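You operate a simulated robot arm through the tools that you are given. There is no shell and no other tool.

Carry out the task below with a simulated two-armed robot. There is one attempt and no reset: what you move stays moved.

TASK
Park the carriage clamped at P, unthreaded and with the air shut.
Fine: grip open before the carriage moves, first slider back; leave the other rolls and controls as they are.
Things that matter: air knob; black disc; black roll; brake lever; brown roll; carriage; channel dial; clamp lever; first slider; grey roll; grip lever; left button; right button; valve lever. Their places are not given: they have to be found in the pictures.

The check looks at the end state, three seconds after you hand in, the way a careful person would. Anything else that was tipped, shoved, dropped, spilled or broken makes it a failure.

THE ROBOT
Two 7-joint arms with fingered hands on one trunk that stands fixed in place. Base frame: the origin is at the foot of the trunk, x ahead of it, y to its left, z up. Units: mm, degrees, N and s.
The left shoulder is at [20, 208, 1298], the right one opposite. With the tool pointing down near the work surface each hand reaches from about 100 to 740 mm from the base axis, measured 20 degrees to its own side. Payload 5 kg a hand.
Tool frame (each hand has its own): the origin (TCP) lies between the finger pads and is the grasp point; the fingertips stand 48 mm ahead of it; z points along the fingers, y is the line along which they close. Largest opening 160 mm; the body of the gripper starts 56 mm behind the TCP. The gripper is a hand of 4 fingers: y runs from the thumb to the fingers, the wrist lies at [-26, -142, -252] in the tool frame.
Orientation is that of the tool frame in the base frame, as a unit quaternion [x, y, z, w]. With the fingers straight down and the wrist toward the robot, the tool's x, y and z point along [0, 1, 0], [1, 0, 0] and [0, 0, -1] of the base frame.

THE INTERFACE
- The arms move only by the tool arm_command. It takes "left_deltas", "right_deltas" or both (then of equal length, played together; a hand with none holds still); each is a list of rows, each a list of 6 numbers: the turn, a rotation vector about the tool's x, y, z in units of 45 degrees (1.0 is 45 degrees), then the shift along the tool's x, y, z in units of 300 mm (1.0 is 300 mm). In form: [[rx, ry, rz, dx, dy, dz], ...]. A call has 1 to 20 rows; each row is the pose to reach, as a shift and turn from the pose commanded when the call began, along the tool's axes at that moment. A call with a number of a shift or a turn outside -1 to 1 is refused whole. Rows are played at 5 a second. More than 50 mm and 8.6 degrees between two rows, and nothing of the call is played. A pose out of reach is approached as far as the arm can. The call stops where the force on the tool passes 90 N (or 10 N more than at its start, if that is more) or the arm is blocked; 0.2 s more then pass. In this call time passes only in rows, and 0.2 s behind the last. The reply holds the time, the measured pose of the TCP, the force on the tool along the base axes, the opening and the grip force, in the units named above and with some noise, with the torque about the TCP (base axes, N m) and any sound that the robot's microphone picked up, and new pictures: "show" is both (left out), scene, wrist or none (wrist: the cameras of the hands that moved).
- Cameras (640 x 400 px; columns grow to the right, rows downward): "scene" is now at [83.2, 8.8, 1474.3]; the picture's right is [0.17, -0.98, -0.00], its down [-0.74, -0.13, -0.66] and it looks along [0.65, 0.12, -0.75] (base axes); focal length 250 px, centre (320, 200). "left" rides on the left gripper at [-87, -133, -189] in its tool frame; the picture's right is [-0.83, -0.26, 0.49], its down [0.51, -0.71, 0.49] and it looks along [0.22, 0.66, 0.72] (tool axes); focal length 238 px, centre (320, 200). "right" rides on the right gripper at [87, -132, -189] in its tool frame; the picture's right is [-0.83, 0.26, -0.49], its down [-0.51, -0.71, 0.49] and it looks along [-0.22, 0.66, 0.72] (tool axes); focal length 238 px, centre (320, 200).
- lift_body(by): slides the trunk up (or, below 0, down) by that many mm; the arms and the scene camera ride with it, the base frame stays. It gives what a move gives, with no picture.
- move_fingers(index, middle, ring, thumb_bend, thumb_turn, hand): sets how far each is bent, from 0 (flat) to 1 (curled in); at 0.3 the hand is open as for a grip, at 0.7 the pads meet at the TCP. One left out holds its place. A second passes; each finger stops where it meets its share of the squeeze, and holds until it gets a number again. It is the only way to open and close the hand. It gives what a move gives, with no picture; readings hold the bend of each and the force on the fingers (four entries, about 0 where the hand has none), thumb and palm. thumb_turn goes from beside the hand (0) to across from the fingers (1), as for a grip.
- pan_tilt(pan, tilt): turns the head with the scene camera to pan (to the left, within 86 degrees either way) and tilt (down, from -29 to 69), counted from straight ahead of the robot. It gives what a move gives, and a new picture of the scene camera.
- pixel_to_xyz(camera, pixels): for up to 12 pixels [column, row] of the newest picture of that camera ("zoom" is the newest enlarged one), the place [x, y, z] in the base frame of the surface seen there, good to about 2 mm, but the place of the scene camera against the robot may be out by one fixed shift of up to 12 mm in any direction. No time passes.
- zoom(camera, box): a new picture of the part [left, top, right, bottom] of that camera's present view, enlarged. No time passes.
- job_done(): hands the job in; it is judged then, once.

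Open the grippers and draw the arms clear of the work before you hand the job in, unless the task says otherwise.

The tools are called after "Emit:" by a JSON object that holds its "api" and its "payload". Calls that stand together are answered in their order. arm_command: Moves the arms, as the interface text tells. Its arguments: {"type":"object","properties":{"left_deltas":{"type":"array","items":{"type":"array","items":{"type":"number"}}},"right_deltas":{"type":"array","items":{"type":"array","items":{"type":"number"}}},"show":{"type":"string","enum":["both","scene","wrist","none"]}},"required":[]} The other tools are called the same way: lift_body (by) slides the trunk up or down; move_fingers (index, middle, ring, thumb_bend, thumb_turn, hand) moves the fingers one by one; pan_tilt (pan, tilt) turns the head that bears the scene camera; pixel_to_xyz (camera, pixels) gives the place of the surface under pixels of a picture; zoom (camera, box) takes an enlarged picture of a part of a camera's view; job_done () hands the job in.

At the start:

```text
clock: 0.0
left_tool_pos: [635.6, 134.4, 1140.3]
left_ee_rot: [0.707, 0.707, 0.0, 0.0]
left_force: [0.1, -0.2, 0.8]
left_wrist_torque: [-0.02, -0.04, 0.03]
left_grip_width: 159.5
left_grasp_force: 0.2
left_shape: jaw
left_bend: [0.3, 0.3, 0.3, 0.3, 0.98]
left_finger forces: [0.0, 0.0, 0.0, 0.0, 0.1, 0.1]
right_tool_pos: [559.4, -322.4, 1169.2]
right_ee_rot: [0.707, 0.707, 0.0, 0.0]
right_force: [0.0, -0.1, 1.2]
right_wrist_torque: [-0.02, 0.02, 0.0]
right_grip_width: 159.5
right_grasp_force: 0.0
right_shape: jaw
right_bend: [0.3, 0.3, 0.3, 0.3, 0.98]
right_finger forces: [0.0, 0.1, 0.0, 0.1, 0.1, 0.1]
trunk travel left (down, up): [-300.0, 390.0]
head pan, tilt: [10.1, 48.8]
```

scene: 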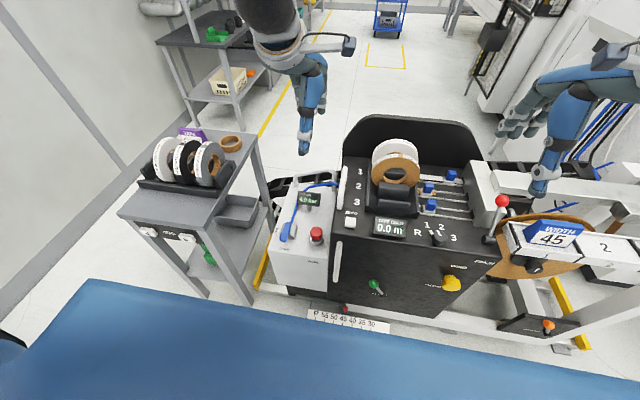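
right: 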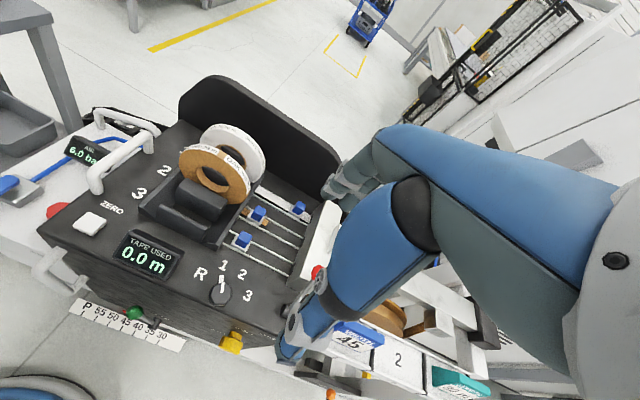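
left: 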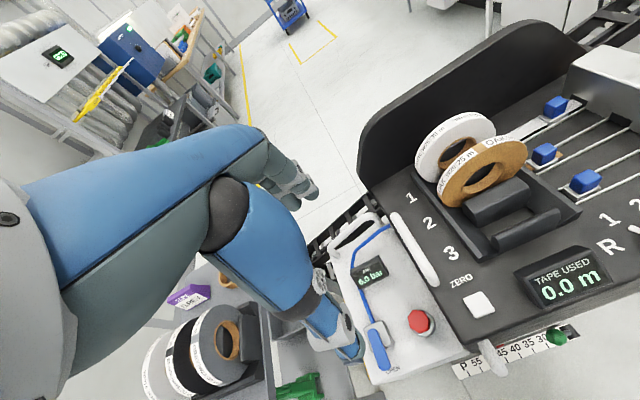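

I start by taking a closer look at the machine in the scene picture: the carriage with rolls around (390,190), the slider rods at (440,195), the scale P..30 at (345,318), and the air unit at (305,220).

Emit:
{"api": "zoom", "payload": {"camera": "scene", "box": [320, 120, 520, 245]}}

Emit:
{"api": "zoom", "payload": {"camera": "scene", "box": [250, 230, 500, 386]}}

Emit:
{"api": "zoom", "payload": {"camera": "scene", "box": [460, 180, 640, 360]}}

Emit:
{"api": "zoom", "payload": {"camera": "scene", "box": [110, 110, 350, 300]}}

```text
3.20 times, centred on (420, 182) of scene
```

zoom: 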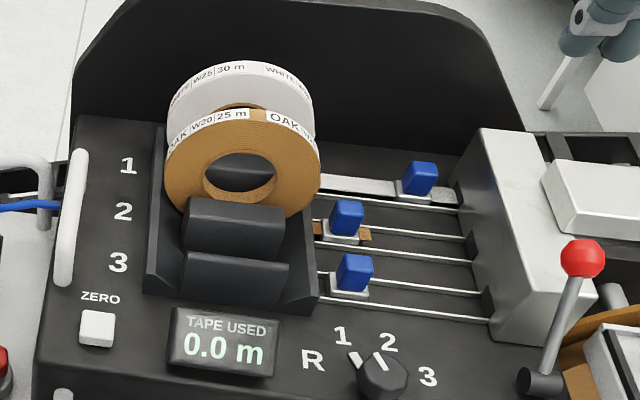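

```text
2.56 times, centred on (375, 308) of scene
```

zoom: 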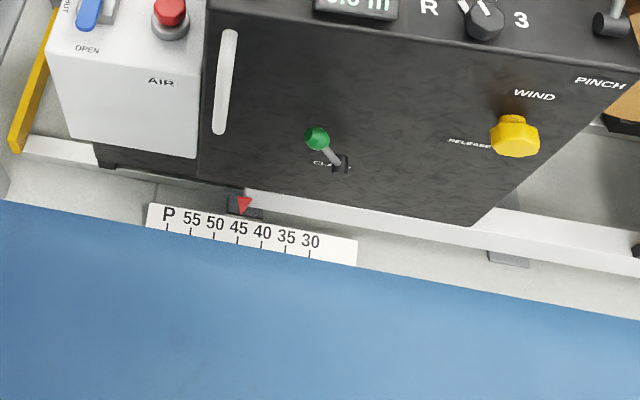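

```text
2.22 times, centred on (550, 270) of scene
```

zoom: 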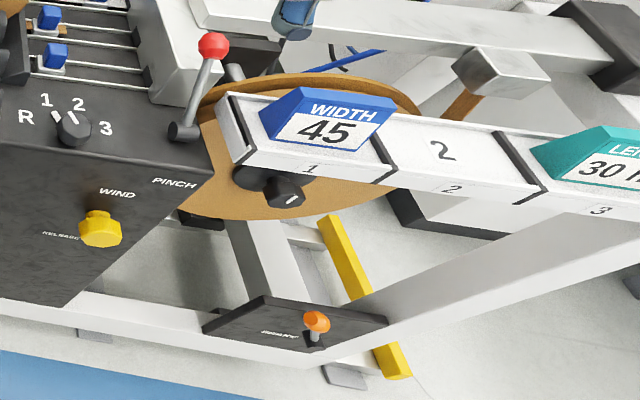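

```text
2.11 times, centred on (230, 205) of scene
```

zoom: 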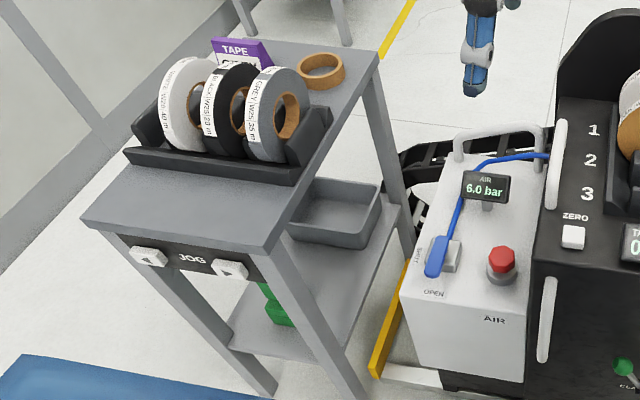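

The overview shows labels that matter: "SHUT/OPEN" by the blue valve lever, "PINCH" by the red knob lever, "CLA..." by the green lever. I zoom further into each for reading, and from the wrist cameras too.

Emit:
{"api": "zoom", "payload": {"camera": "scene", "box": [345, 260, 425, 310]}}

Emit:
{"api": "zoom", "payload": {"camera": "scene", "box": [425, 240, 505, 300]}}

Emit:
{"api": "zoom", "payload": {"camera": "scene", "box": [400, 160, 520, 250]}}

Emit:
{"api": "zoom", "payload": {"camera": "right", "box": [200, 160, 360, 320]}}

Emit:
{"api": "zoom", "payload": {"camera": "left", "box": [320, 200, 500, 400]}}

Emit:
{"api": "zoom", "payload": {"camera": "scene", "box": [500, 230, 580, 360]}}

```text
8.00 times, centred on (385, 285) of scene
```

zoom: 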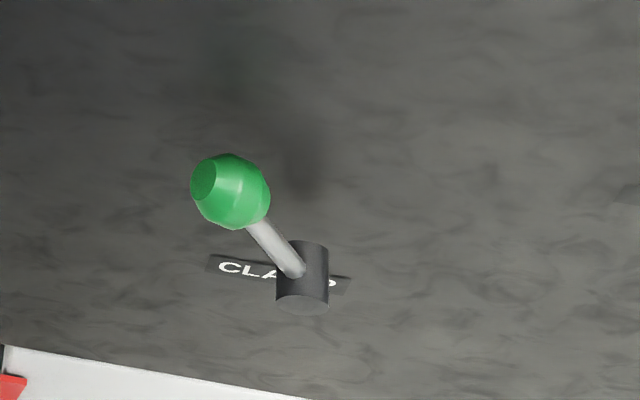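

```text
6.67 times, centred on (465, 270) of scene
```

zoom: 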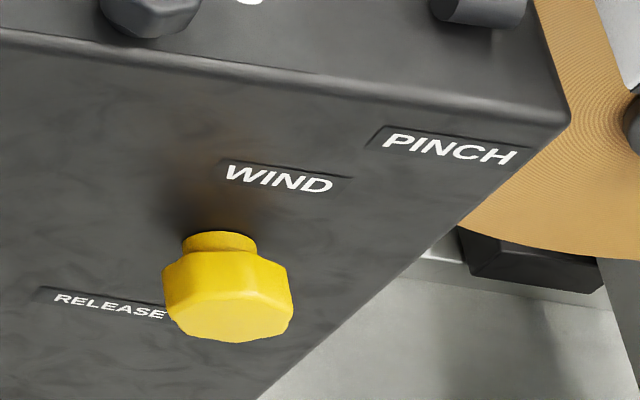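

```text
4.44 times, centred on (460, 205) of scene
```

zoom: 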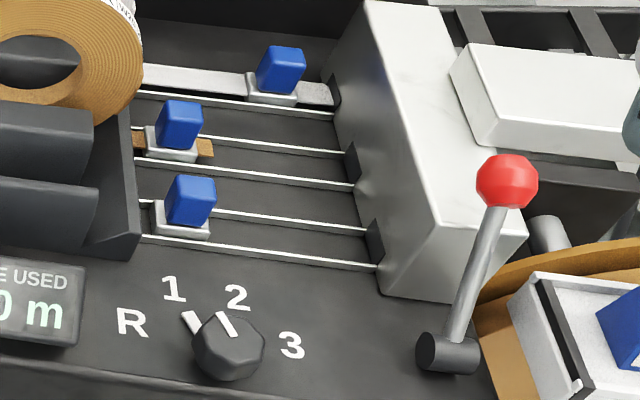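

```text
2.50 times, centred on (280, 240) of right
```

zoom: 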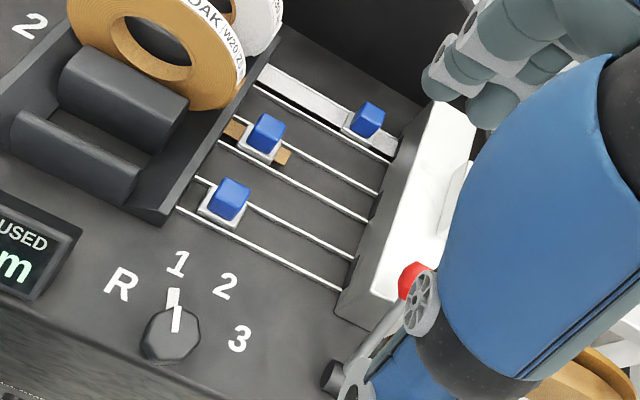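

```text
2.00 times, centred on (410, 300) of left
```

zoom: 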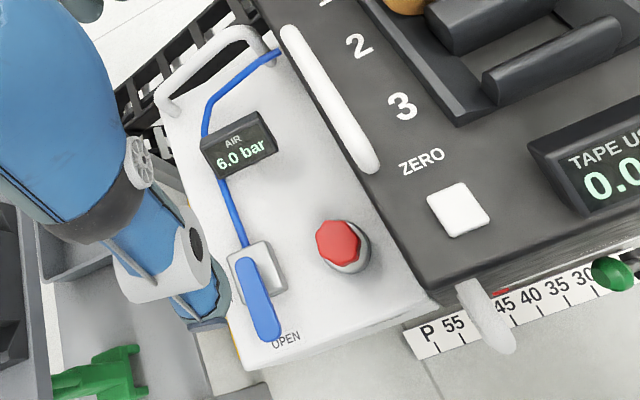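

```text
3.08 times, centred on (540, 295) of scene
```

zoom: 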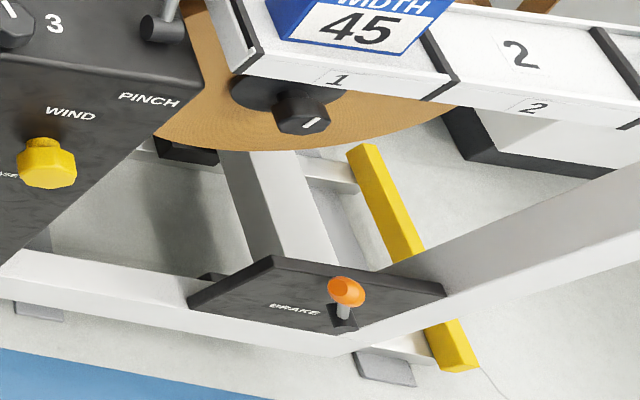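

Labels read: CLAMP (green), PINCH (red), BRAKE (orange), WIND/RELEASE (yellow), AIR valve at OPEN. Now I measure places of the pointer, scale, levers and sliders in the scene picture.

Emit:
{"api": "pixel_to_xyz", "payload": {"camera": "scene", "pixels": [[315, 319], [344, 313], [343, 325], [374, 284], [383, 293], [502, 201], [488, 239], [452, 175], [428, 188], [431, 205], [438, 238], [451, 283]]}}

Emit:
{"api": "pixel_to_xyz", "payload": {"camera": "scene", "pixels": [[346, 200], [338, 262], [315, 236], [290, 230], [284, 236], [294, 228], [285, 253], [327, 255], [345, 240], [300, 280], [305, 170], [548, 327]]}}

Emit:
{"api": "pixel_to_xyz", "payload": {"camera": "scene", "pixels": [[430, 172], [468, 180], [440, 180], [470, 220], [485, 200], [480, 170], [375, 195], [395, 165], [395, 155], [352, 222], [410, 120], [530, 268]]}}

```text
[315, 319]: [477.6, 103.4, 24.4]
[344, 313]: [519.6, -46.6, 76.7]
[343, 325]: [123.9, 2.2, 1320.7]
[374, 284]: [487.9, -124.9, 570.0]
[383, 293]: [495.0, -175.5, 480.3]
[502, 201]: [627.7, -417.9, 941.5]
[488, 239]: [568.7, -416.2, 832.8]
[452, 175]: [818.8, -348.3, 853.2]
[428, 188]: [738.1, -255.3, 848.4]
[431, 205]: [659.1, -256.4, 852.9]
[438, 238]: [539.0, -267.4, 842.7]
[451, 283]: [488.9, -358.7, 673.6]
```

```text
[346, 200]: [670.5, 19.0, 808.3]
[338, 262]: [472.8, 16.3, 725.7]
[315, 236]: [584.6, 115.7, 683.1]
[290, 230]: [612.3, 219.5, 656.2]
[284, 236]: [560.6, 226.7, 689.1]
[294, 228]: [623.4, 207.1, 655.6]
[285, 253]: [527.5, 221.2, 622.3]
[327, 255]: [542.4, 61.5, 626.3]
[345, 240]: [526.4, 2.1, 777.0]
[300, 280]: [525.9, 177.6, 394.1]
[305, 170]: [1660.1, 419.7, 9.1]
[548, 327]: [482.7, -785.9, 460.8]
```

```text
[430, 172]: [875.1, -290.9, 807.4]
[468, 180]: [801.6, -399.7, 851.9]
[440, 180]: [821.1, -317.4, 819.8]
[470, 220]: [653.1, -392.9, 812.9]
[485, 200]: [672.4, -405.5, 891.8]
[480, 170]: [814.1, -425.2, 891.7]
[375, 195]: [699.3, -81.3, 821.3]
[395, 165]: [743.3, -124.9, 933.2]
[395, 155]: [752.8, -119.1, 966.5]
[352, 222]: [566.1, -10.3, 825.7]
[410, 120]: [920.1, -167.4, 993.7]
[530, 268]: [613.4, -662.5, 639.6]
```

I tilt the head further down to see the scale and the foot of the carriage better.

Emit:
{"api": "pan_tilt", "payload": {"pan": 5, "tilt": 66}}

```text
clock: 0.8
left_tool_pos: [636.4, 134.3, 1139.1]
left_ee_rot: [0.706, 0.708, 0.0, 0.0]
left_force: [-0.4, -0.8, -0.7]
left_wrist_torque: [-0.01, 0.04, -0.02]
left_grip_width: 159.6
left_grasp_force: 0.0
left_shape: jaw
left_bend: [0.3, 0.3, 0.3, 0.3, 0.98]
left_finger forces: [0.0, 0.0, 0.0, 0.0, 0.1, 0.0]
right_tool_pos: [559.6, -322.2, 1169.6]
right_ee_rot: [0.707, 0.707, 0.0, -0.001]
right_force: [-0.1, -0.1, -0.1]
right_wrist_torque: [0.01, 0.01, 0.04]
right_grip_width: 159.3
right_grasp_force: 0.0
right_shape: jaw
right_bend: [0.3, 0.3, 0.3, 0.3, 0.98]
right_finger forces: [0.1, 0.0, 0.0, 0.1, 0.0, 0.0]
trunk travel left (down, up): [-300.0, 390.0]
head pan, tilt: [5.0, 66.0]
```

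scene: 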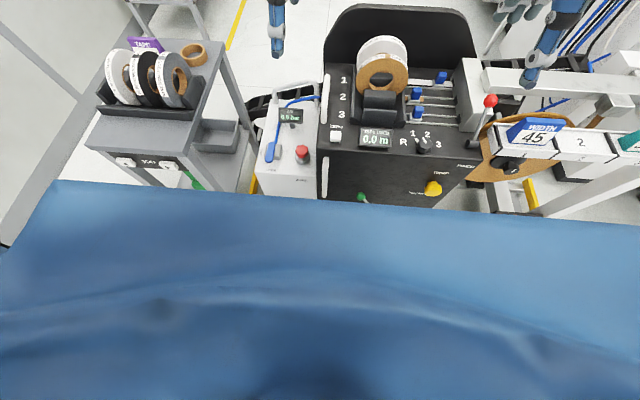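

The chest blocks the view at that tilt, so I return to about 50 degrees and measure from the wrist cameras as well.

Emit:
{"api": "pan_tilt", "payload": {"pan": 5, "tilt": 48}}

Emit:
{"api": "zoom", "payload": {"camera": "right", "box": [40, 270, 200, 370]}}

```text
clock: 1.6
left_tool_pos: [637.0, 134.6, 1139.7]
left_ee_rot: [0.706, 0.708, 0.0, 0.001]
left_force: [0.2, -0.9, 0.2]
left_wrist_torque: [0.0, -0.02, 0.0]
left_grip_width: 159.6
left_grasp_force: 0.1
left_shape: jaw
left_bend: [0.3, 0.3, 0.3, 0.3, 0.98]
left_finger forces: [0.1, 0.0, 0.0, 0.0, 0.1, 0.1]
right_tool_pos: [559.4, -321.8, 1169.4]
right_ee_rot: [0.707, 0.707, 0.0, 0.001]
right_force: [-0.8, 0.0, 0.1]
right_wrist_torque: [0.0, 0.0, -0.02]
right_grip_width: 159.5
right_grasp_force: 0.1
right_shape: jaw
right_bend: [0.3, 0.3, 0.3, 0.3, 0.98]
right_finger forces: [0.0, 0.0, 0.0, 0.0, 0.0, 0.0]
trunk travel left (down, up): [-300.0, 390.0]
head pan, tilt: [5.0, 48.0]
```

scene: 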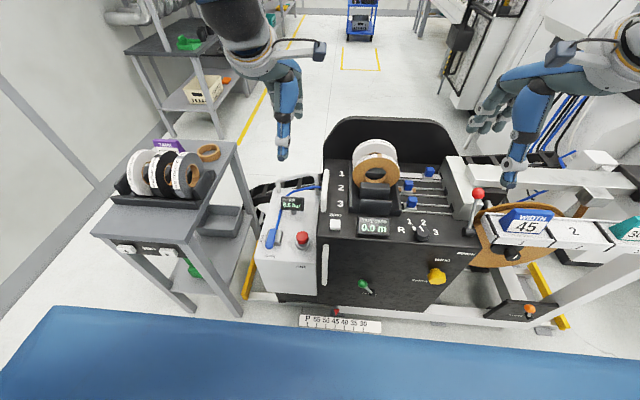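

```text
4.00 times, centred on (120, 320) of right
```

zoom: 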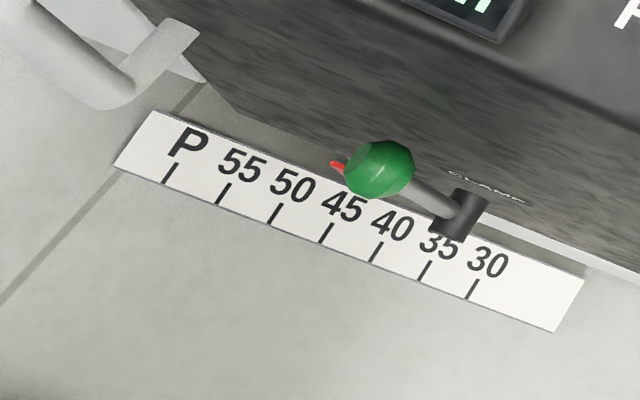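

Emit:
{"api": "zoom", "payload": {"camera": "scene", "box": [290, 290, 400, 345]}}

Emit:
{"api": "pixel_to_xyz", "payload": {"camera": "right", "pixels": [[83, 313], [96, 319], [109, 324], [121, 328], [134, 333], [146, 338], [158, 342], [135, 312], [124, 311], [157, 322], [60, 270], [70, 283]]}}

```text
5.82 times, centred on (345, 318) of scene
```

zoom: 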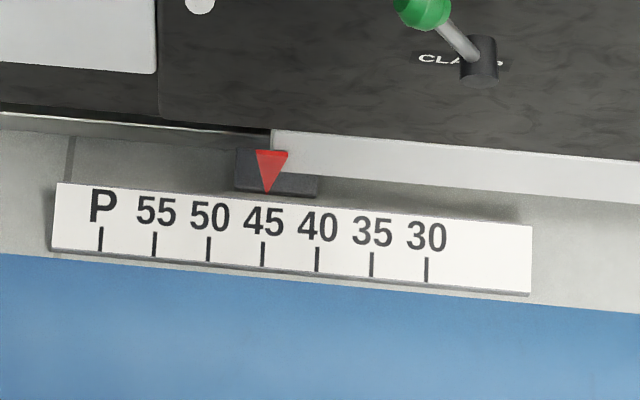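

```text
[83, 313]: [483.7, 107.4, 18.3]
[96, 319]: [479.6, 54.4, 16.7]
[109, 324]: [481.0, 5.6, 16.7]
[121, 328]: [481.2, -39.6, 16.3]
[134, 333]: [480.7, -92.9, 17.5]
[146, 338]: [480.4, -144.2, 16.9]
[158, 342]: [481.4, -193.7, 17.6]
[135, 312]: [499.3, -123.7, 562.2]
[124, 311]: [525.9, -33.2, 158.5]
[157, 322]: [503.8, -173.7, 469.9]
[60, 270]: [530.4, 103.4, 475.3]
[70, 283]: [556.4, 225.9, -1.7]
```

The scale ticks are 50 mm apart (P at y≈105, 45 at y≈-45) and the pointer stands at 45, so the carriage must travel about +150 mm in y. I look at the hands' own shape next to plan contacts.

Emit:
{"api": "zoom", "payload": {"camera": "scene", "box": [440, 30, 640, 200]}}

Emit:
{"api": "zoom", "payload": {"camera": "scene", "box": [230, 160, 400, 300]}}

Emit:
{"api": "zoom", "payload": {"camera": "left", "box": [440, 60, 640, 200]}}

```text
2.35 times, centred on (540, 115) of scene
```

zoom: 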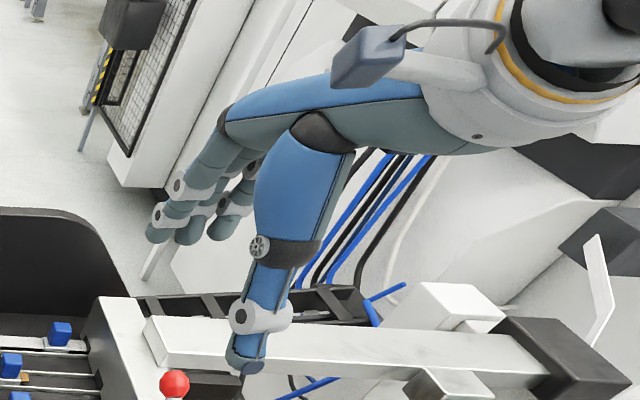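

```text
2.86 times, centred on (315, 230) of scene
```

zoom: 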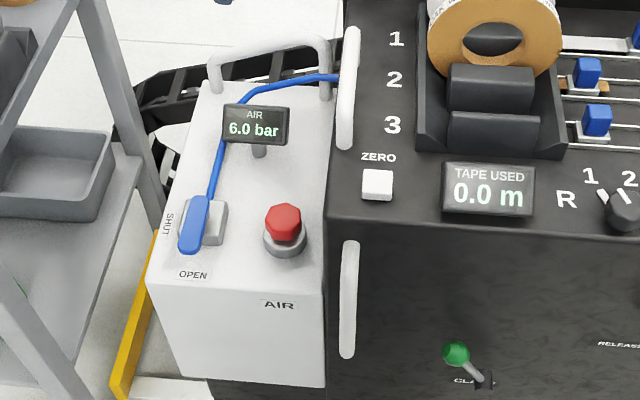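

```text
2.86 times, centred on (540, 130) of left
```

zoom: 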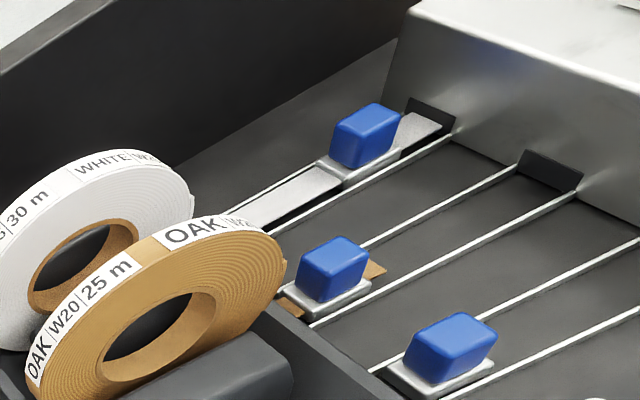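

The left camera shows the slider knobs clearly (slider 1 at about (567,105), slot at (590,97)). I measure them there, since the wrist cameras have no fixed shift.

Emit:
{"api": "pixel_to_xyz", "payload": {"camera": "left", "pixels": [[568, 100], [560, 115], [575, 112], [591, 98], [598, 85], [555, 155], [550, 160], [595, 175], [600, 185], [585, 70], [609, 125], [557, 120]]}}

Emit:
{"api": "pixel_to_xyz", "payload": {"camera": "zoom", "pixels": [[345, 108], [400, 107], [332, 130], [385, 132], [362, 168], [400, 130], [445, 125], [430, 105], [520, 150], [420, 50], [330, 160], [340, 250]]}}

```text
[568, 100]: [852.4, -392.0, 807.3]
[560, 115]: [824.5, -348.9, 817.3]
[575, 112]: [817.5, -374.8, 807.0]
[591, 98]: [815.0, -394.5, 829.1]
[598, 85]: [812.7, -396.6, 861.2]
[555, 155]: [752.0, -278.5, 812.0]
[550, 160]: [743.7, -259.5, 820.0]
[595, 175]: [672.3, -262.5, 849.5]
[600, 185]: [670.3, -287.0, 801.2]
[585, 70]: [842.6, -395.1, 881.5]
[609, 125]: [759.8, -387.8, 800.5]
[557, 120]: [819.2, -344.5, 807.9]
```

```text
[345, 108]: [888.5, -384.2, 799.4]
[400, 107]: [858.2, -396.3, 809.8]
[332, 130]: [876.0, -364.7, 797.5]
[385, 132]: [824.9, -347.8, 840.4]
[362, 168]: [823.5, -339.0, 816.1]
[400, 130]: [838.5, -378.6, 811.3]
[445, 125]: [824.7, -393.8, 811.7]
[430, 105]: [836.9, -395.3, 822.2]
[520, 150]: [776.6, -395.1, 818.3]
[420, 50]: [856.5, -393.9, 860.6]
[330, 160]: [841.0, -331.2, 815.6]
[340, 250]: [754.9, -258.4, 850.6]
```

I zoom tighter on slider 1 from the left camera to get the knob's extents and the gap to the white block.

Emit:
{"api": "zoom", "payload": {"camera": "left", "box": [520, 80, 600, 130]}}

```text
8.00 times, centred on (560, 105) of left
```

zoom: 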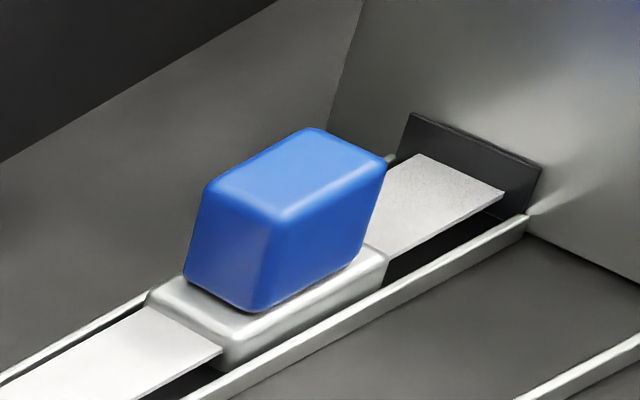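

Emit:
{"api": "pixel_to_xyz", "payload": {"camera": "zoom", "pixels": [[220, 190], [315, 135], [375, 170], [280, 210], [200, 265], [250, 300], [350, 250], [375, 255], [160, 295], [230, 350], [450, 180], [500, 200]]}}

Emit:
{"api": "pixel_to_xyz", "payload": {"camera": "zoom", "pixels": [[300, 170], [240, 240], [320, 235], [420, 130], [530, 175], [400, 300], [500, 60], [300, 60], [60, 380], [20, 60], [520, 225], [250, 320]]}}

```text
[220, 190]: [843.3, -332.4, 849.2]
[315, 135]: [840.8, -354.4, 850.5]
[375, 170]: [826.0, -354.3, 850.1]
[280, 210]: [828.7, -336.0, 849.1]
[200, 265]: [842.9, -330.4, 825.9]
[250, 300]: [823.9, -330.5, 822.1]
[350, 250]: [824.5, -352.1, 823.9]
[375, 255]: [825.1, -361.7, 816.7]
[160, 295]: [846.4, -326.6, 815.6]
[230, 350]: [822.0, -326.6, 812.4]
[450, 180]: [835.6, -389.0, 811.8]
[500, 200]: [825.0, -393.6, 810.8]
```

```text
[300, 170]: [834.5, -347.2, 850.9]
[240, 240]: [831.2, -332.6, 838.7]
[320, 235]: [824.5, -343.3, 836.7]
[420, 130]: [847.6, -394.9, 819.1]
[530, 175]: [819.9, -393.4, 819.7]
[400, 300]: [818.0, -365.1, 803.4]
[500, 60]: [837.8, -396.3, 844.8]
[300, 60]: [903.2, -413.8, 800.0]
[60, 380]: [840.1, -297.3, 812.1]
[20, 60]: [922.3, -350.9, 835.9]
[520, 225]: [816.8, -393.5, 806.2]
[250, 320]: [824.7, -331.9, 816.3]
```

Slider 1's knob spans x 824–845, y −331…−356, z 820–850, and the block face is at y≈−395. I measure sliders 2 and 3 the same way for the "back" position.

Emit:
{"api": "zoom", "payload": {"camera": "left", "box": [500, 130, 628, 210]}}

```text
5.00 times, centred on (564, 170) of left
```

zoom: 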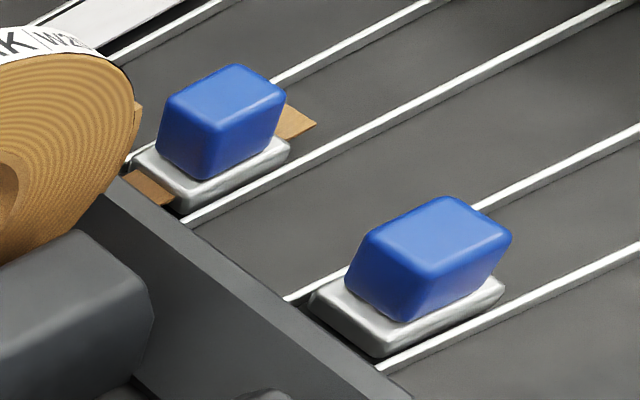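

Emit:
{"api": "pixel_to_xyz", "payload": {"camera": "zoom", "pixels": [[175, 100], [240, 70], [280, 98], [218, 125], [195, 190], [285, 150], [370, 245], [440, 205], [505, 240], [425, 280], [375, 345], [500, 290]]}}

Emit:
{"api": "pixel_to_xyz", "payload": {"camera": "zoom", "pixels": [[180, 218], [140, 160], [230, 95], [190, 150], [130, 180], [290, 300], [380, 372], [440, 235], [375, 280], [310, 305], [310, 125], [100, 200]]}}

```text
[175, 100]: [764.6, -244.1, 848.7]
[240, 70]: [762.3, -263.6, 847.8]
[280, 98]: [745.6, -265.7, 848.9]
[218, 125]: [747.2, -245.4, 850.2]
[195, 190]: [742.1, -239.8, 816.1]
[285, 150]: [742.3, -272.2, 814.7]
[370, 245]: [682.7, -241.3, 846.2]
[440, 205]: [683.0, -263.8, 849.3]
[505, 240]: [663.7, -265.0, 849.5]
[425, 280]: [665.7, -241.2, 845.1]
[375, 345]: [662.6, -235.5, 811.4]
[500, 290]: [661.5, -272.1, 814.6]
```

```text
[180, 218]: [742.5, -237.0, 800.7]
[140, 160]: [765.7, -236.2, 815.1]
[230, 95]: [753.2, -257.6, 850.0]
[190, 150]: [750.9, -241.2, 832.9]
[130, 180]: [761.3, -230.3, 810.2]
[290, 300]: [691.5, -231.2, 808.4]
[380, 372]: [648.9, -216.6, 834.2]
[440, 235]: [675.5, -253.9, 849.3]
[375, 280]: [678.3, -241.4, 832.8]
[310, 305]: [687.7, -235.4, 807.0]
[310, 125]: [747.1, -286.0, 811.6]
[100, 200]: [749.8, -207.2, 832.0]
```

Slider 2 and 3 sit at y≈−254, so slider 1 needs about +90 mm. To calibrate the scene camera's fixed shift, I measure the same knobs from the scene picture.

Emit:
{"api": "zoom", "payload": {"camera": "scene", "box": [390, 160, 486, 220]}}

```text
6.67 times, centred on (438, 190) of scene
```

zoom: 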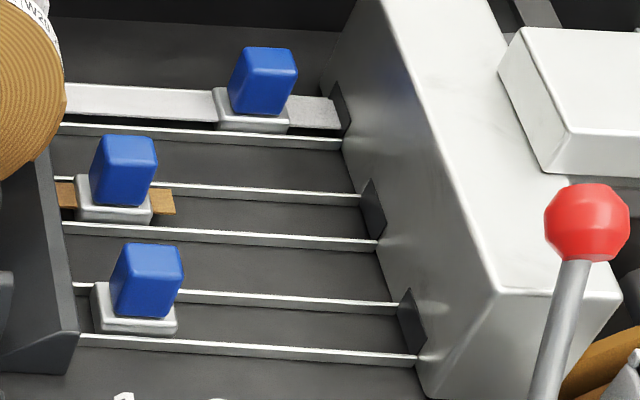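

Emit:
{"api": "pixel_to_xyz", "payload": {"camera": "zoom", "pixels": [[252, 53], [292, 55], [238, 75], [288, 85], [115, 142], [155, 145], [98, 168], [145, 172], [125, 250], [180, 255], [115, 275], [165, 285]]}}

Emit:
{"api": "pixel_to_xyz", "payload": {"camera": "zoom", "pixels": [[265, 68], [130, 158], [147, 268], [585, 190], [585, 225], [550, 225], [625, 225], [585, 255], [560, 330], [540, 390], [430, 100], [500, 280]]}}

```text
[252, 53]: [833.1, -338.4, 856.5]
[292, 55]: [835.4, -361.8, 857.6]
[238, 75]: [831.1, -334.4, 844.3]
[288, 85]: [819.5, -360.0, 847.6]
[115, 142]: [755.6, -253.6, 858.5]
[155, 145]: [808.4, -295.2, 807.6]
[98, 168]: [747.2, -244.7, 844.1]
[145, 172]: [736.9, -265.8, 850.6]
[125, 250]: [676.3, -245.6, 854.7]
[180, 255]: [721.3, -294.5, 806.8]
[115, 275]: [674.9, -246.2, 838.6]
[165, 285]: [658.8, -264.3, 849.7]
```

```text
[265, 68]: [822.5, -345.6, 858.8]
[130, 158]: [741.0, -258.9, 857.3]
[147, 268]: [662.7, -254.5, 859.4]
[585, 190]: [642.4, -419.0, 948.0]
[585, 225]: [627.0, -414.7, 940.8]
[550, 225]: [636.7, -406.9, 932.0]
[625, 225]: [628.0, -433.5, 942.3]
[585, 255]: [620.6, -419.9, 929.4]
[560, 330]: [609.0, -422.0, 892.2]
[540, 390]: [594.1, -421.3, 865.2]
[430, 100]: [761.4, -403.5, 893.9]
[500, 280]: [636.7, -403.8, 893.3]
```

Comparing both cameras, the scene camera reads about (−6, −3, +7) mm off, so true ≈ scene + (6, 3, −7). I now measure the surroundings of the red lever (sign tray, block, its pivot).

Emit:
{"api": "zoom", "payload": {"camera": "scene", "box": [450, 150, 578, 250]}}

Emit:
{"api": "pixel_to_xyz", "payload": {"camera": "scene", "pixels": [[508, 210], [500, 222], [525, 212], [527, 225], [548, 235], [488, 222], [510, 240], [470, 229], [462, 160], [500, 200], [515, 160], [467, 233]]}}

```text
4.00 times, centred on (514, 200) of scene
```

zoom: 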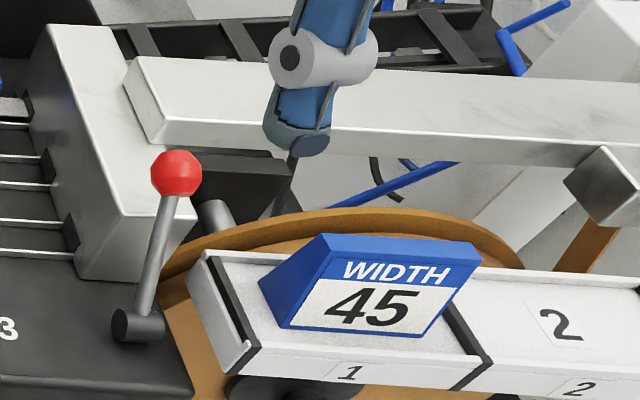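

```text
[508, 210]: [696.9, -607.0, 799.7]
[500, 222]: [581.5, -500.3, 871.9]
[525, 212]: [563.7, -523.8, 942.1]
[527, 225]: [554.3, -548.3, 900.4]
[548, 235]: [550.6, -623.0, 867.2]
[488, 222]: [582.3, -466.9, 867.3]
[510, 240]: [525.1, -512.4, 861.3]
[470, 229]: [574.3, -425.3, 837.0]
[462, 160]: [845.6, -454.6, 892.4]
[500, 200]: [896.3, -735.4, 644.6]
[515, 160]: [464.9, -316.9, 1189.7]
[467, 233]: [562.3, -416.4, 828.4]
```

Thumb tip sits ~94 mm toward the robot from the TCP and slightly above it. I check where the three fingertips are relative to the TCP.

Emit:
{"api": "pixel_to_xyz", "payload": {"camera": "scene", "pixels": [[470, 129], [483, 130], [495, 128], [480, 108], [508, 182], [513, 188], [475, 125], [498, 122]]}}

Emit:
{"api": "pixel_to_xyz", "payload": {"camera": "right", "pixels": [[328, 190], [340, 195], [335, 175], [355, 170], [290, 345], [300, 350], [310, 330], [345, 160]]}}

```text
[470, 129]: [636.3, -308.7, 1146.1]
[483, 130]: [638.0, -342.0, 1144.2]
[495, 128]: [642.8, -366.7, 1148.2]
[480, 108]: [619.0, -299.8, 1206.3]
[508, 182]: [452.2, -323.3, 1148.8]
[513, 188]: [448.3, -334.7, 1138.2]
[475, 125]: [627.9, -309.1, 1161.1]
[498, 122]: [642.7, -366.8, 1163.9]
```

```text
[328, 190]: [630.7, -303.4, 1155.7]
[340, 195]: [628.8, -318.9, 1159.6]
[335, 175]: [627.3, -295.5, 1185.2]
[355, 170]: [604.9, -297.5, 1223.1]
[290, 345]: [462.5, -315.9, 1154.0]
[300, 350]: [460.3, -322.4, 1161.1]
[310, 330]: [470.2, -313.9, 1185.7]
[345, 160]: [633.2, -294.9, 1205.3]
```

Fingertips sit at about +75 mm in x and −35 mm in z from the TCP, spread y +20…−45. I bring the right hand above and around the red knob (true centre about (641,−418,926)), first hovering at (600,−403,1060).

Emit:
{"api": "arm_command", "payload": {"right_deltas": [[0, 0, 0, -0.07, 0.035, 0.09], [0, 0, 0, -0.14, 0.07, 0.18], [0, 0, 0, -0.2, 0.105, 0.27], [0, 0, 0, -0.27, 0.137, 0.363]], "show": "both"}}

```text
clock: 2.6
left_tool_pos: [638.2, 132.5, 1140.2]
left_ee_rot: [0.708, 0.707, 0.0, -0.001]
left_force: [1.7, -0.8, -1.4]
left_wrist_torque: [0.15, 0.06, 0.0]
left_grip_width: 159.5
left_grasp_force: 0.1
left_shape: jaw
left_bend: [0.3, 0.3, 0.3, 0.3, 0.98]
left_finger forces: [0.0, 0.0, 0.0, 0.1, 0.0, 0.0]
right_tool_pos: [601.8, -407.7, 1059.7]
right_ee_rot: [0.707, 0.708, -0.001, 0.0]
right_force: [0.7, -1.3, 0.9]
right_wrist_torque: [0.09, 0.1, 0.06]
right_grip_width: 159.8
right_grasp_force: 0.0
right_shape: jaw
right_bend: [0.3, 0.3, 0.3, 0.3, 0.98]
right_finger forces: [0.0, 0.0, 0.0, 0.1, 0.1, 0.0]
trunk travel left (down, up): [-300.0, 390.0]
head pan, tilt: [5.0, 48.0]
```

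scene: 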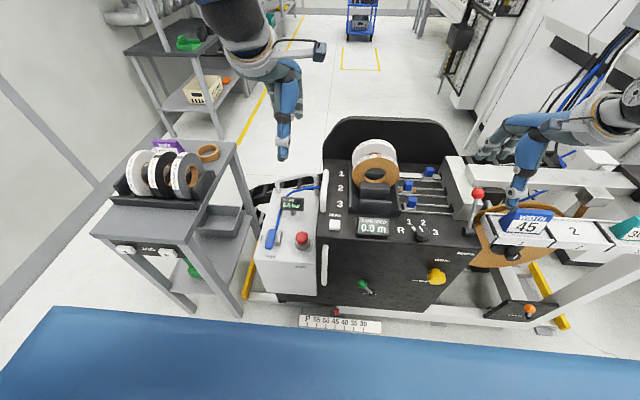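
right: 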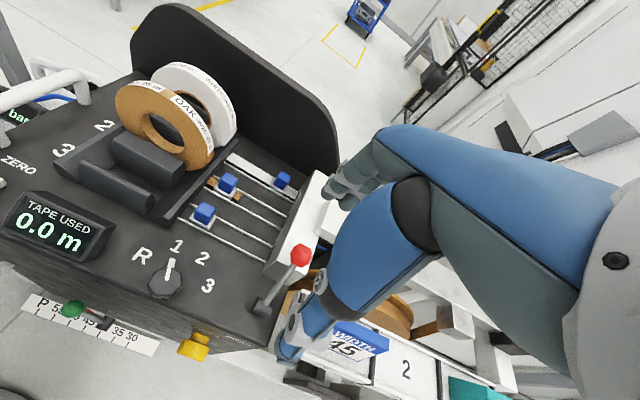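

The red knob is now visible to the right camera at (301,255). I measure the knob and lever with it.

Emit:
{"api": "pixel_to_xyz", "payload": {"camera": "right", "pixels": [[301, 248], [300, 255], [294, 258], [305, 262], [288, 275], [272, 296], [262, 305], [330, 197], [325, 190], [292, 340], [310, 225], [345, 210]]}}

Emit:
{"api": "zoom", "payload": {"camera": "right", "box": [200, 150, 380, 370]}}

```text
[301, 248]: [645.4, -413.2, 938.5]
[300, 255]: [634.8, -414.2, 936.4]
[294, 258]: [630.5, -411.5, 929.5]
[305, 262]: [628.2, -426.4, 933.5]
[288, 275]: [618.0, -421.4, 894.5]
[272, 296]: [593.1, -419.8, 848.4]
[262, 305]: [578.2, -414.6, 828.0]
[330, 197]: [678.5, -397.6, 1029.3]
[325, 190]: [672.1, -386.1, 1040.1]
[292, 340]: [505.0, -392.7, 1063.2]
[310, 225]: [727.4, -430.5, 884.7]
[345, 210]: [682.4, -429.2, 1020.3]
```

```text
1.82 times, centred on (290, 260) of right
```

zoom: 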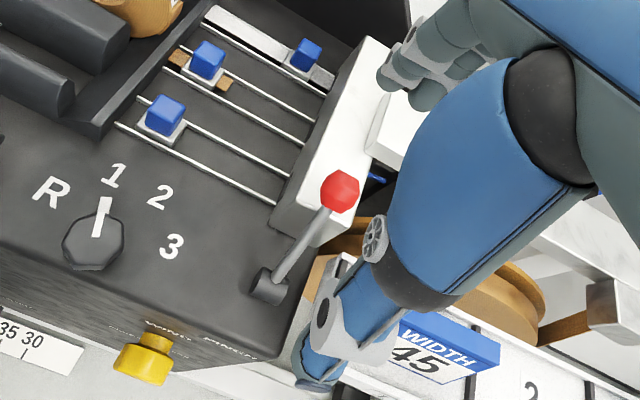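

Knob centre ≈ (641,−420,927), finger inner faces at x≈672–680, so there is ~18 mm clearance. I descend 120 mm so the fingertips are behind the knob, just above the white block (top ≈886).

Emit:
{"api": "arm_command", "payload": {"right_deltas": [[0, 0, 0, 0, 0, 0.13], [0, 0, 0, 0, 0, 0.26], [0, 0, 0, 0, 0, 0.39]], "show": "both"}}

```text
clock: 3.4
left_tool_pos: [638.3, 132.9, 1140.0]
left_ee_rot: [0.707, 0.707, -0.001, 0.0]
left_force: [0.6, -0.8, 0.0]
left_wrist_torque: [0.05, 0.04, -0.02]
left_grip_width: 159.5
left_grasp_force: 0.2
left_shape: jaw
left_bend: [0.3, 0.3, 0.3, 0.3, 0.98]
left_finger forces: [0.0, 0.0, 0.0, 0.0, 0.0, 0.0]
right_tool_pos: [600.1, -402.7, 940.3]
right_ee_rot: [0.707, 0.708, 0.0, -0.001]
right_force: [1.0, -0.7, 0.5]
right_wrist_torque: [0.08, 0.16, 0.04]
right_grip_width: 159.9
right_grasp_force: 0.0
right_shape: jaw
right_bend: [0.3, 0.3, 0.3, 0.3, 0.98]
right_finger forces: [0.1, 0.0, 0.0, 0.0, 0.0, 0.1]
trunk travel left (down, up): [-300.0, 390.0]
head pan, tilt: [5.0, 48.0]
```

scene: 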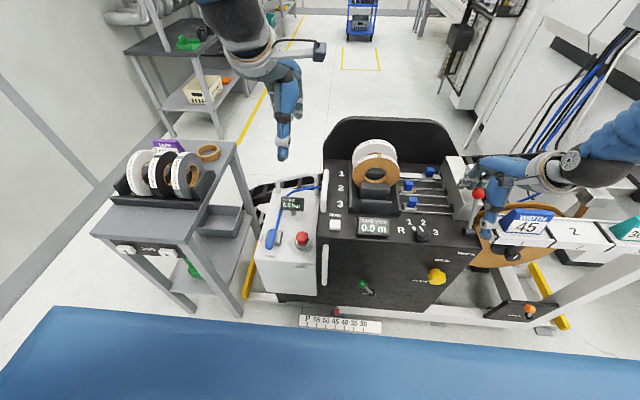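
right: 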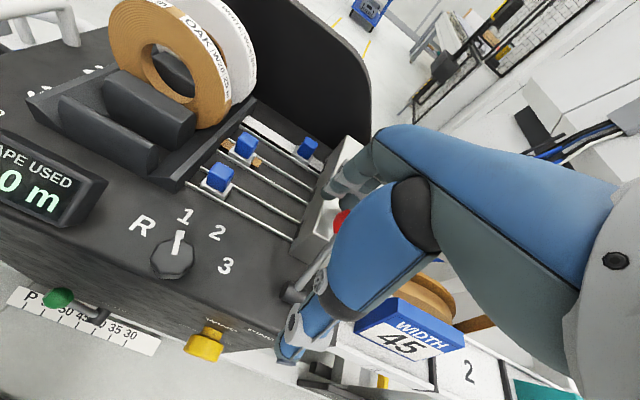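

The knob is between thumb and fingers. I check clearances around the sign tray in the scene before pulling.

Emit:
{"api": "zoom", "payload": {"camera": "scene", "box": [440, 130, 568, 250]}}

Emit:
{"api": "zoom", "payload": {"camera": "right", "box": [260, 120, 440, 370]}}

```text
3.33 times, centred on (504, 190) of scene
```

zoom: 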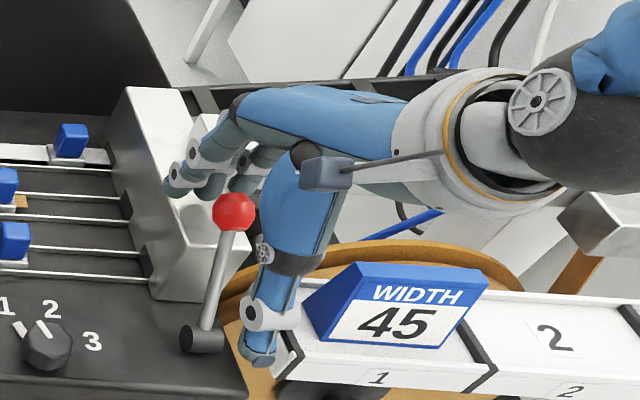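

```text
1.60 times, centred on (350, 245) of right
```

zoom: 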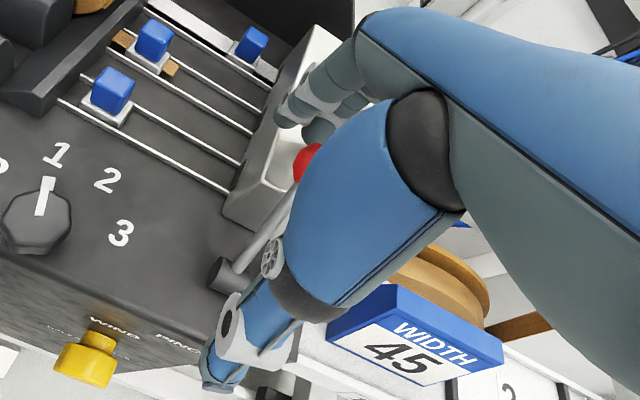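

Clearances look fine; I pull the lever toward the robot (−x) 90 mm in small steps and watch the force.

Emit:
{"api": "arm_command", "payload": {"right_deltas": [[0, 0, 0, 0, -0.05, 0], [0, 0, 0, 0, -0.1, 0], [0, 0, 0, 0, -0.15, 0], [0, 0, 0, 0, -0.2, 0], [0, 0, 0, 0, -0.25, 0], [0, 0, 0, 0, -0.3, 0]], "show": "both"}}

```text
clock: 4.8
left_tool_pos: [636.4, 135.0, 1140.1]
left_ee_rot: [0.707, 0.707, 0.001, 0.0]
left_force: [-0.3, 0.0, -0.1]
left_wrist_torque: [0.01, -0.02, -0.04]
left_grip_width: 159.6
left_grasp_force: 0.0
left_shape: jaw
left_bend: [0.3, 0.3, 0.3, 0.3, 0.98]
left_finger forces: [0.1, 0.0, 0.0, 0.0, 0.1, 0.0]
right_tool_pos: [510.7, -403.7, 941.8]
right_ee_rot: [0.707, 0.707, 0.0, 0.0]
right_force: [0.0, 0.1, -0.3]
right_wrist_torque: [-0.02, -0.01, 0.0]
right_grip_width: 159.8
right_grasp_force: 0.1
right_shape: jaw
right_bend: [0.3, 0.3, 0.3, 0.3, 0.98]
right_finger forces: [0.1, 0.2, 0.1, 0.1, 0.0, 0.1]
trunk travel left (down, up): [-300.0, 390.0]
head pan, tilt: [5.0, 48.0]
```

scene: 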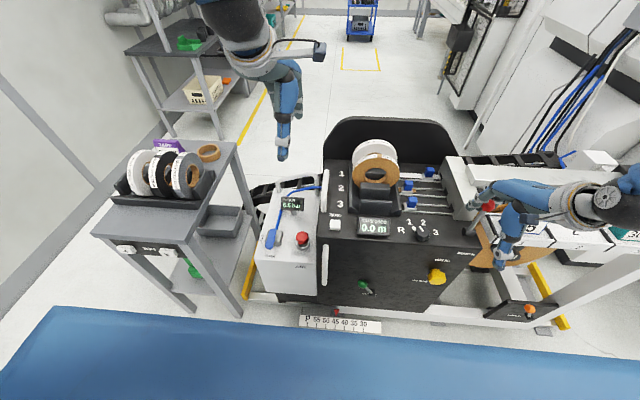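
right: 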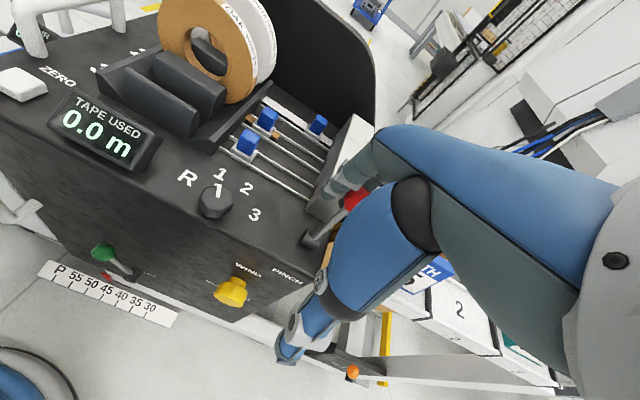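

No force shows; I zoom to see whether the knob followed the fingers.

Emit:
{"api": "zoom", "payload": {"camera": "scene", "box": [440, 150, 540, 250]}}

Emit:
{"api": "zoom", "payload": {"camera": "right", "box": [280, 120, 420, 270]}}

```text
4.00 times, centred on (490, 200) of scene
```

zoom: 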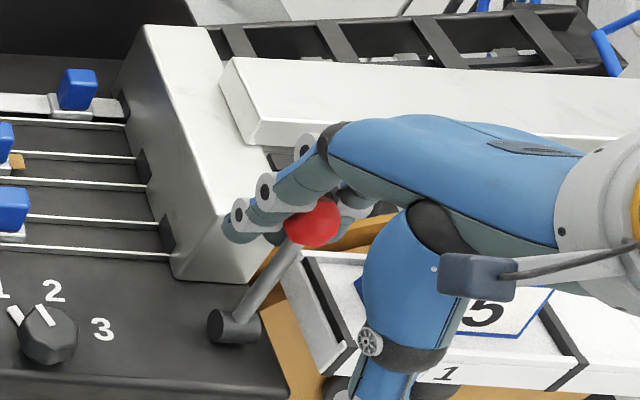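

```text
2.67 times, centred on (350, 195) of right
```

zoom: 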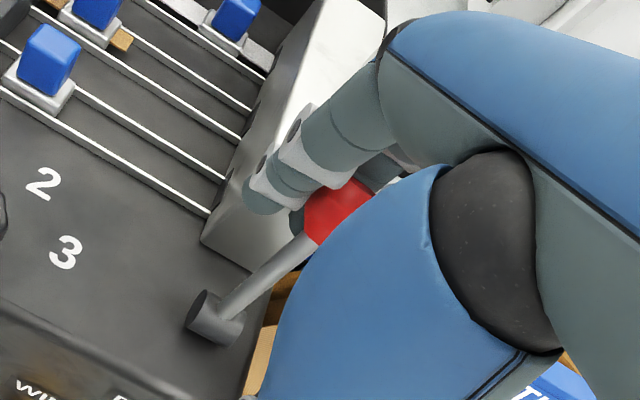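

Emit:
{"api": "pixel_to_xyz", "payload": {"camera": "zoom", "pixels": [[325, 195], [335, 215], [315, 230], [270, 280], [235, 310], [265, 170], [300, 130]]}}

Emit:
{"api": "pixel_to_xyz", "payload": {"camera": "scene", "pixels": [[488, 204], [486, 207], [491, 206], [480, 219], [467, 231], [472, 203]]}}

```text
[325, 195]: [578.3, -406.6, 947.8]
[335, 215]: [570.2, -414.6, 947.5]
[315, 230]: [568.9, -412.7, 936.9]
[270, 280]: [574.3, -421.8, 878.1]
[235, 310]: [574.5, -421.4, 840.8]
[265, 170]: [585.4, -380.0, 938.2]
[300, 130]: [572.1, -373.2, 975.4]
```

```text
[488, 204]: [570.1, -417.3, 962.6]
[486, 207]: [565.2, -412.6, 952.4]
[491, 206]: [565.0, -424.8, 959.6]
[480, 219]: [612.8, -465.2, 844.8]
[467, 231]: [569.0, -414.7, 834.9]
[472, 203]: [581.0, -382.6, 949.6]
```

The lever followed and is now about vertical (knob x≈572, z≈948). I continue pulling another 75 mm toward the robot.

Emit:
{"api": "arm_command", "payload": {"right_deltas": [[0, 0, 0, 0, -0.05, 0], [0, 0, 0, 0, -0.1, 0], [0, 0, 0, 0, -0.15, 0], [0, 0, 0, 0, -0.2, 0], [0, 0, 0, 0, -0.25, 0]], "show": "both"}}

```text
clock: 6.0
left_tool_pos: [637.2, 133.3, 1140.6]
left_ee_rot: [0.706, 0.708, -0.001, 0.0]
left_force: [0.1, -0.7, 0.1]
left_wrist_torque: [-0.01, 0.0, 0.02]
left_grip_width: 159.7
left_grasp_force: 0.1
left_shape: jaw
left_bend: [0.3, 0.3, 0.3, 0.3, 0.98]
left_finger forces: [0.0, 0.1, 0.0, 0.0, 0.1, 0.2]
right_tool_pos: [446.9, -407.9, 941.1]
right_ee_rot: [0.706, 0.708, 0.0, 0.0]
right_force: [5.3, 2.6, 7.3]
right_wrist_torque: [-0.01, -0.8, 0.35]
right_grip_width: 159.6
right_grasp_force: 0.0
right_shape: jaw
right_bend: [0.3, 0.29, 0.3, 0.3, 0.98]
right_finger forces: [2.9, 5.5, 0.0, 0.0, 0.0, 0.0]
right hand out of reach, approached as far as the arm can: row 5
trunk travel left (down, up): [-300.0, 390.0]
head pan, tilt: [5.0, 48.0]
```

scene: 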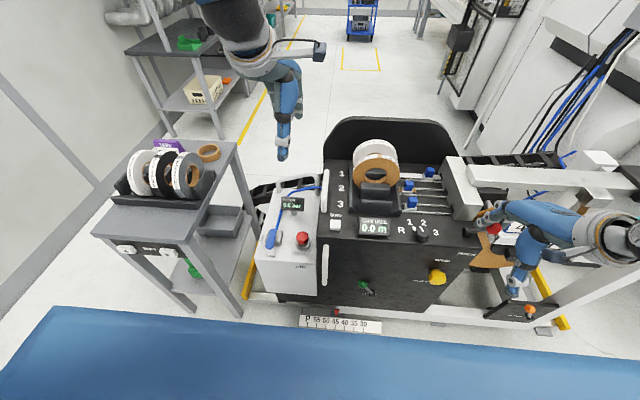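
right: 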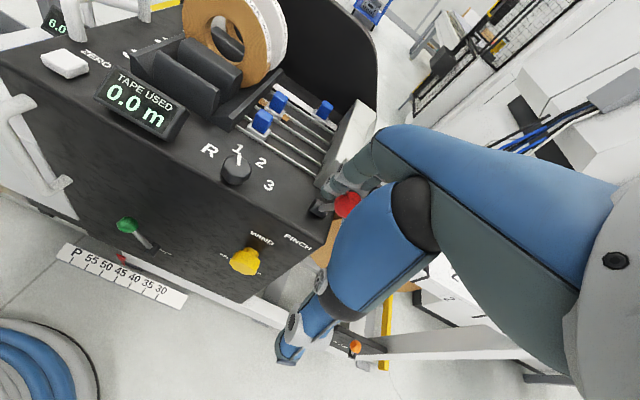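

Fingers feel ~8 N and the arm reached its fold limit. I zoom to see the lever and gauge.

Emit:
{"api": "zoom", "payload": {"camera": "scene", "box": [440, 150, 540, 250]}}

Emit:
{"api": "zoom", "payload": {"camera": "scene", "box": [250, 160, 350, 260]}}

Emit:
{"api": "zoom", "payload": {"camera": "right", "box": [280, 120, 420, 270]}}

```text
4.00 times, centred on (490, 200) of scene
```

zoom: 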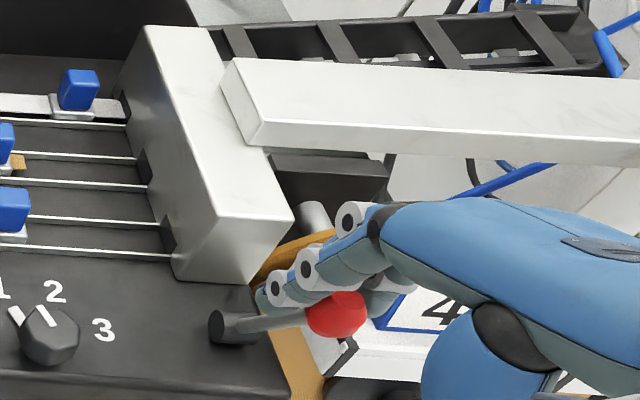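

```text
4.00 times, centred on (300, 210) of scene
```

zoom: 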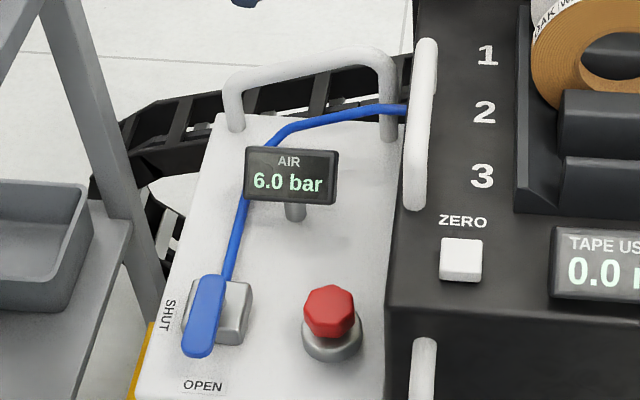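

```text
2.67 times, centred on (350, 195) of right
```

zoom: 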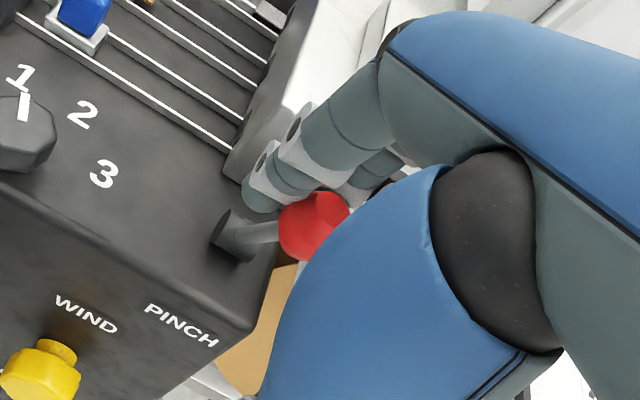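

Emit:
{"api": "pixel_to_xyz", "payload": {"camera": "zoom", "pixels": [[320, 200], [305, 215], [300, 240], [330, 215], [265, 230], [240, 235], [270, 180], [300, 160]]}}

```text
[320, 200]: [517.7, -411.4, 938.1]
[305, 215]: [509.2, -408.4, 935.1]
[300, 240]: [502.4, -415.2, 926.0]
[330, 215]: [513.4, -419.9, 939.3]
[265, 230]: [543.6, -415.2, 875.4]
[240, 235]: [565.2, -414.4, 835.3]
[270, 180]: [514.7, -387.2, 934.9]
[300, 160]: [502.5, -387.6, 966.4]
```

The lever is at about −30° (it started at +33°), so it may not be at its end yet. Since the arm is at its fold limit, I curl the three fingers to pull the knob the rest of the way.

Emit:
{"api": "move_fingers", "payload": {"hand": "right", "index": 0.45, "middle": 0.45, "ring": 0.45}}

Emit:
{"api": "zoom", "payload": {"camera": "right", "box": [280, 120, 420, 270]}}

```text
clock: 7.0
left_tool_pos: [637.6, 135.6, 1140.7]
left_ee_rot: [0.707, 0.708, 0.0, 0.0]
left_force: [-0.5, 0.5, 0.2]
left_wrist_torque: [0.0, -0.05, -0.03]
left_grip_width: 159.5
left_grasp_force: 0.2
left_shape: jaw
left_bend: [0.3, 0.3, 0.3, 0.3, 0.98]
left_finger forces: [0.0, 0.0, 0.1, 0.0, 0.0, 0.0]
right_tool_pos: [445.7, -407.9, 939.8]
right_ee_rot: [0.707, 0.708, -0.001, -0.001]
right_force: [10.9, 8.3, 9.0]
right_wrist_torque: [-0.01, -1.16, 0.67]
right_grip_width: 143.8
right_grasp_force: 8.6
right_shape: fingers
right_bend: [0.44, 0.28, 0.45, 0.3, 0.98]
right_finger forces: [7.6, 9.2, 0.0, 0.0, 0.1, 0.1]
trunk travel left (down, up): [-300.0, 390.0]
head pan, tilt: [5.0, 48.0]
```

```text
2.67 times, centred on (350, 195) of right
```

zoom: 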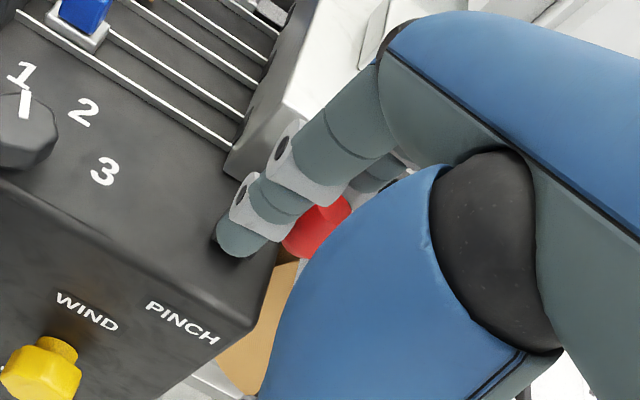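

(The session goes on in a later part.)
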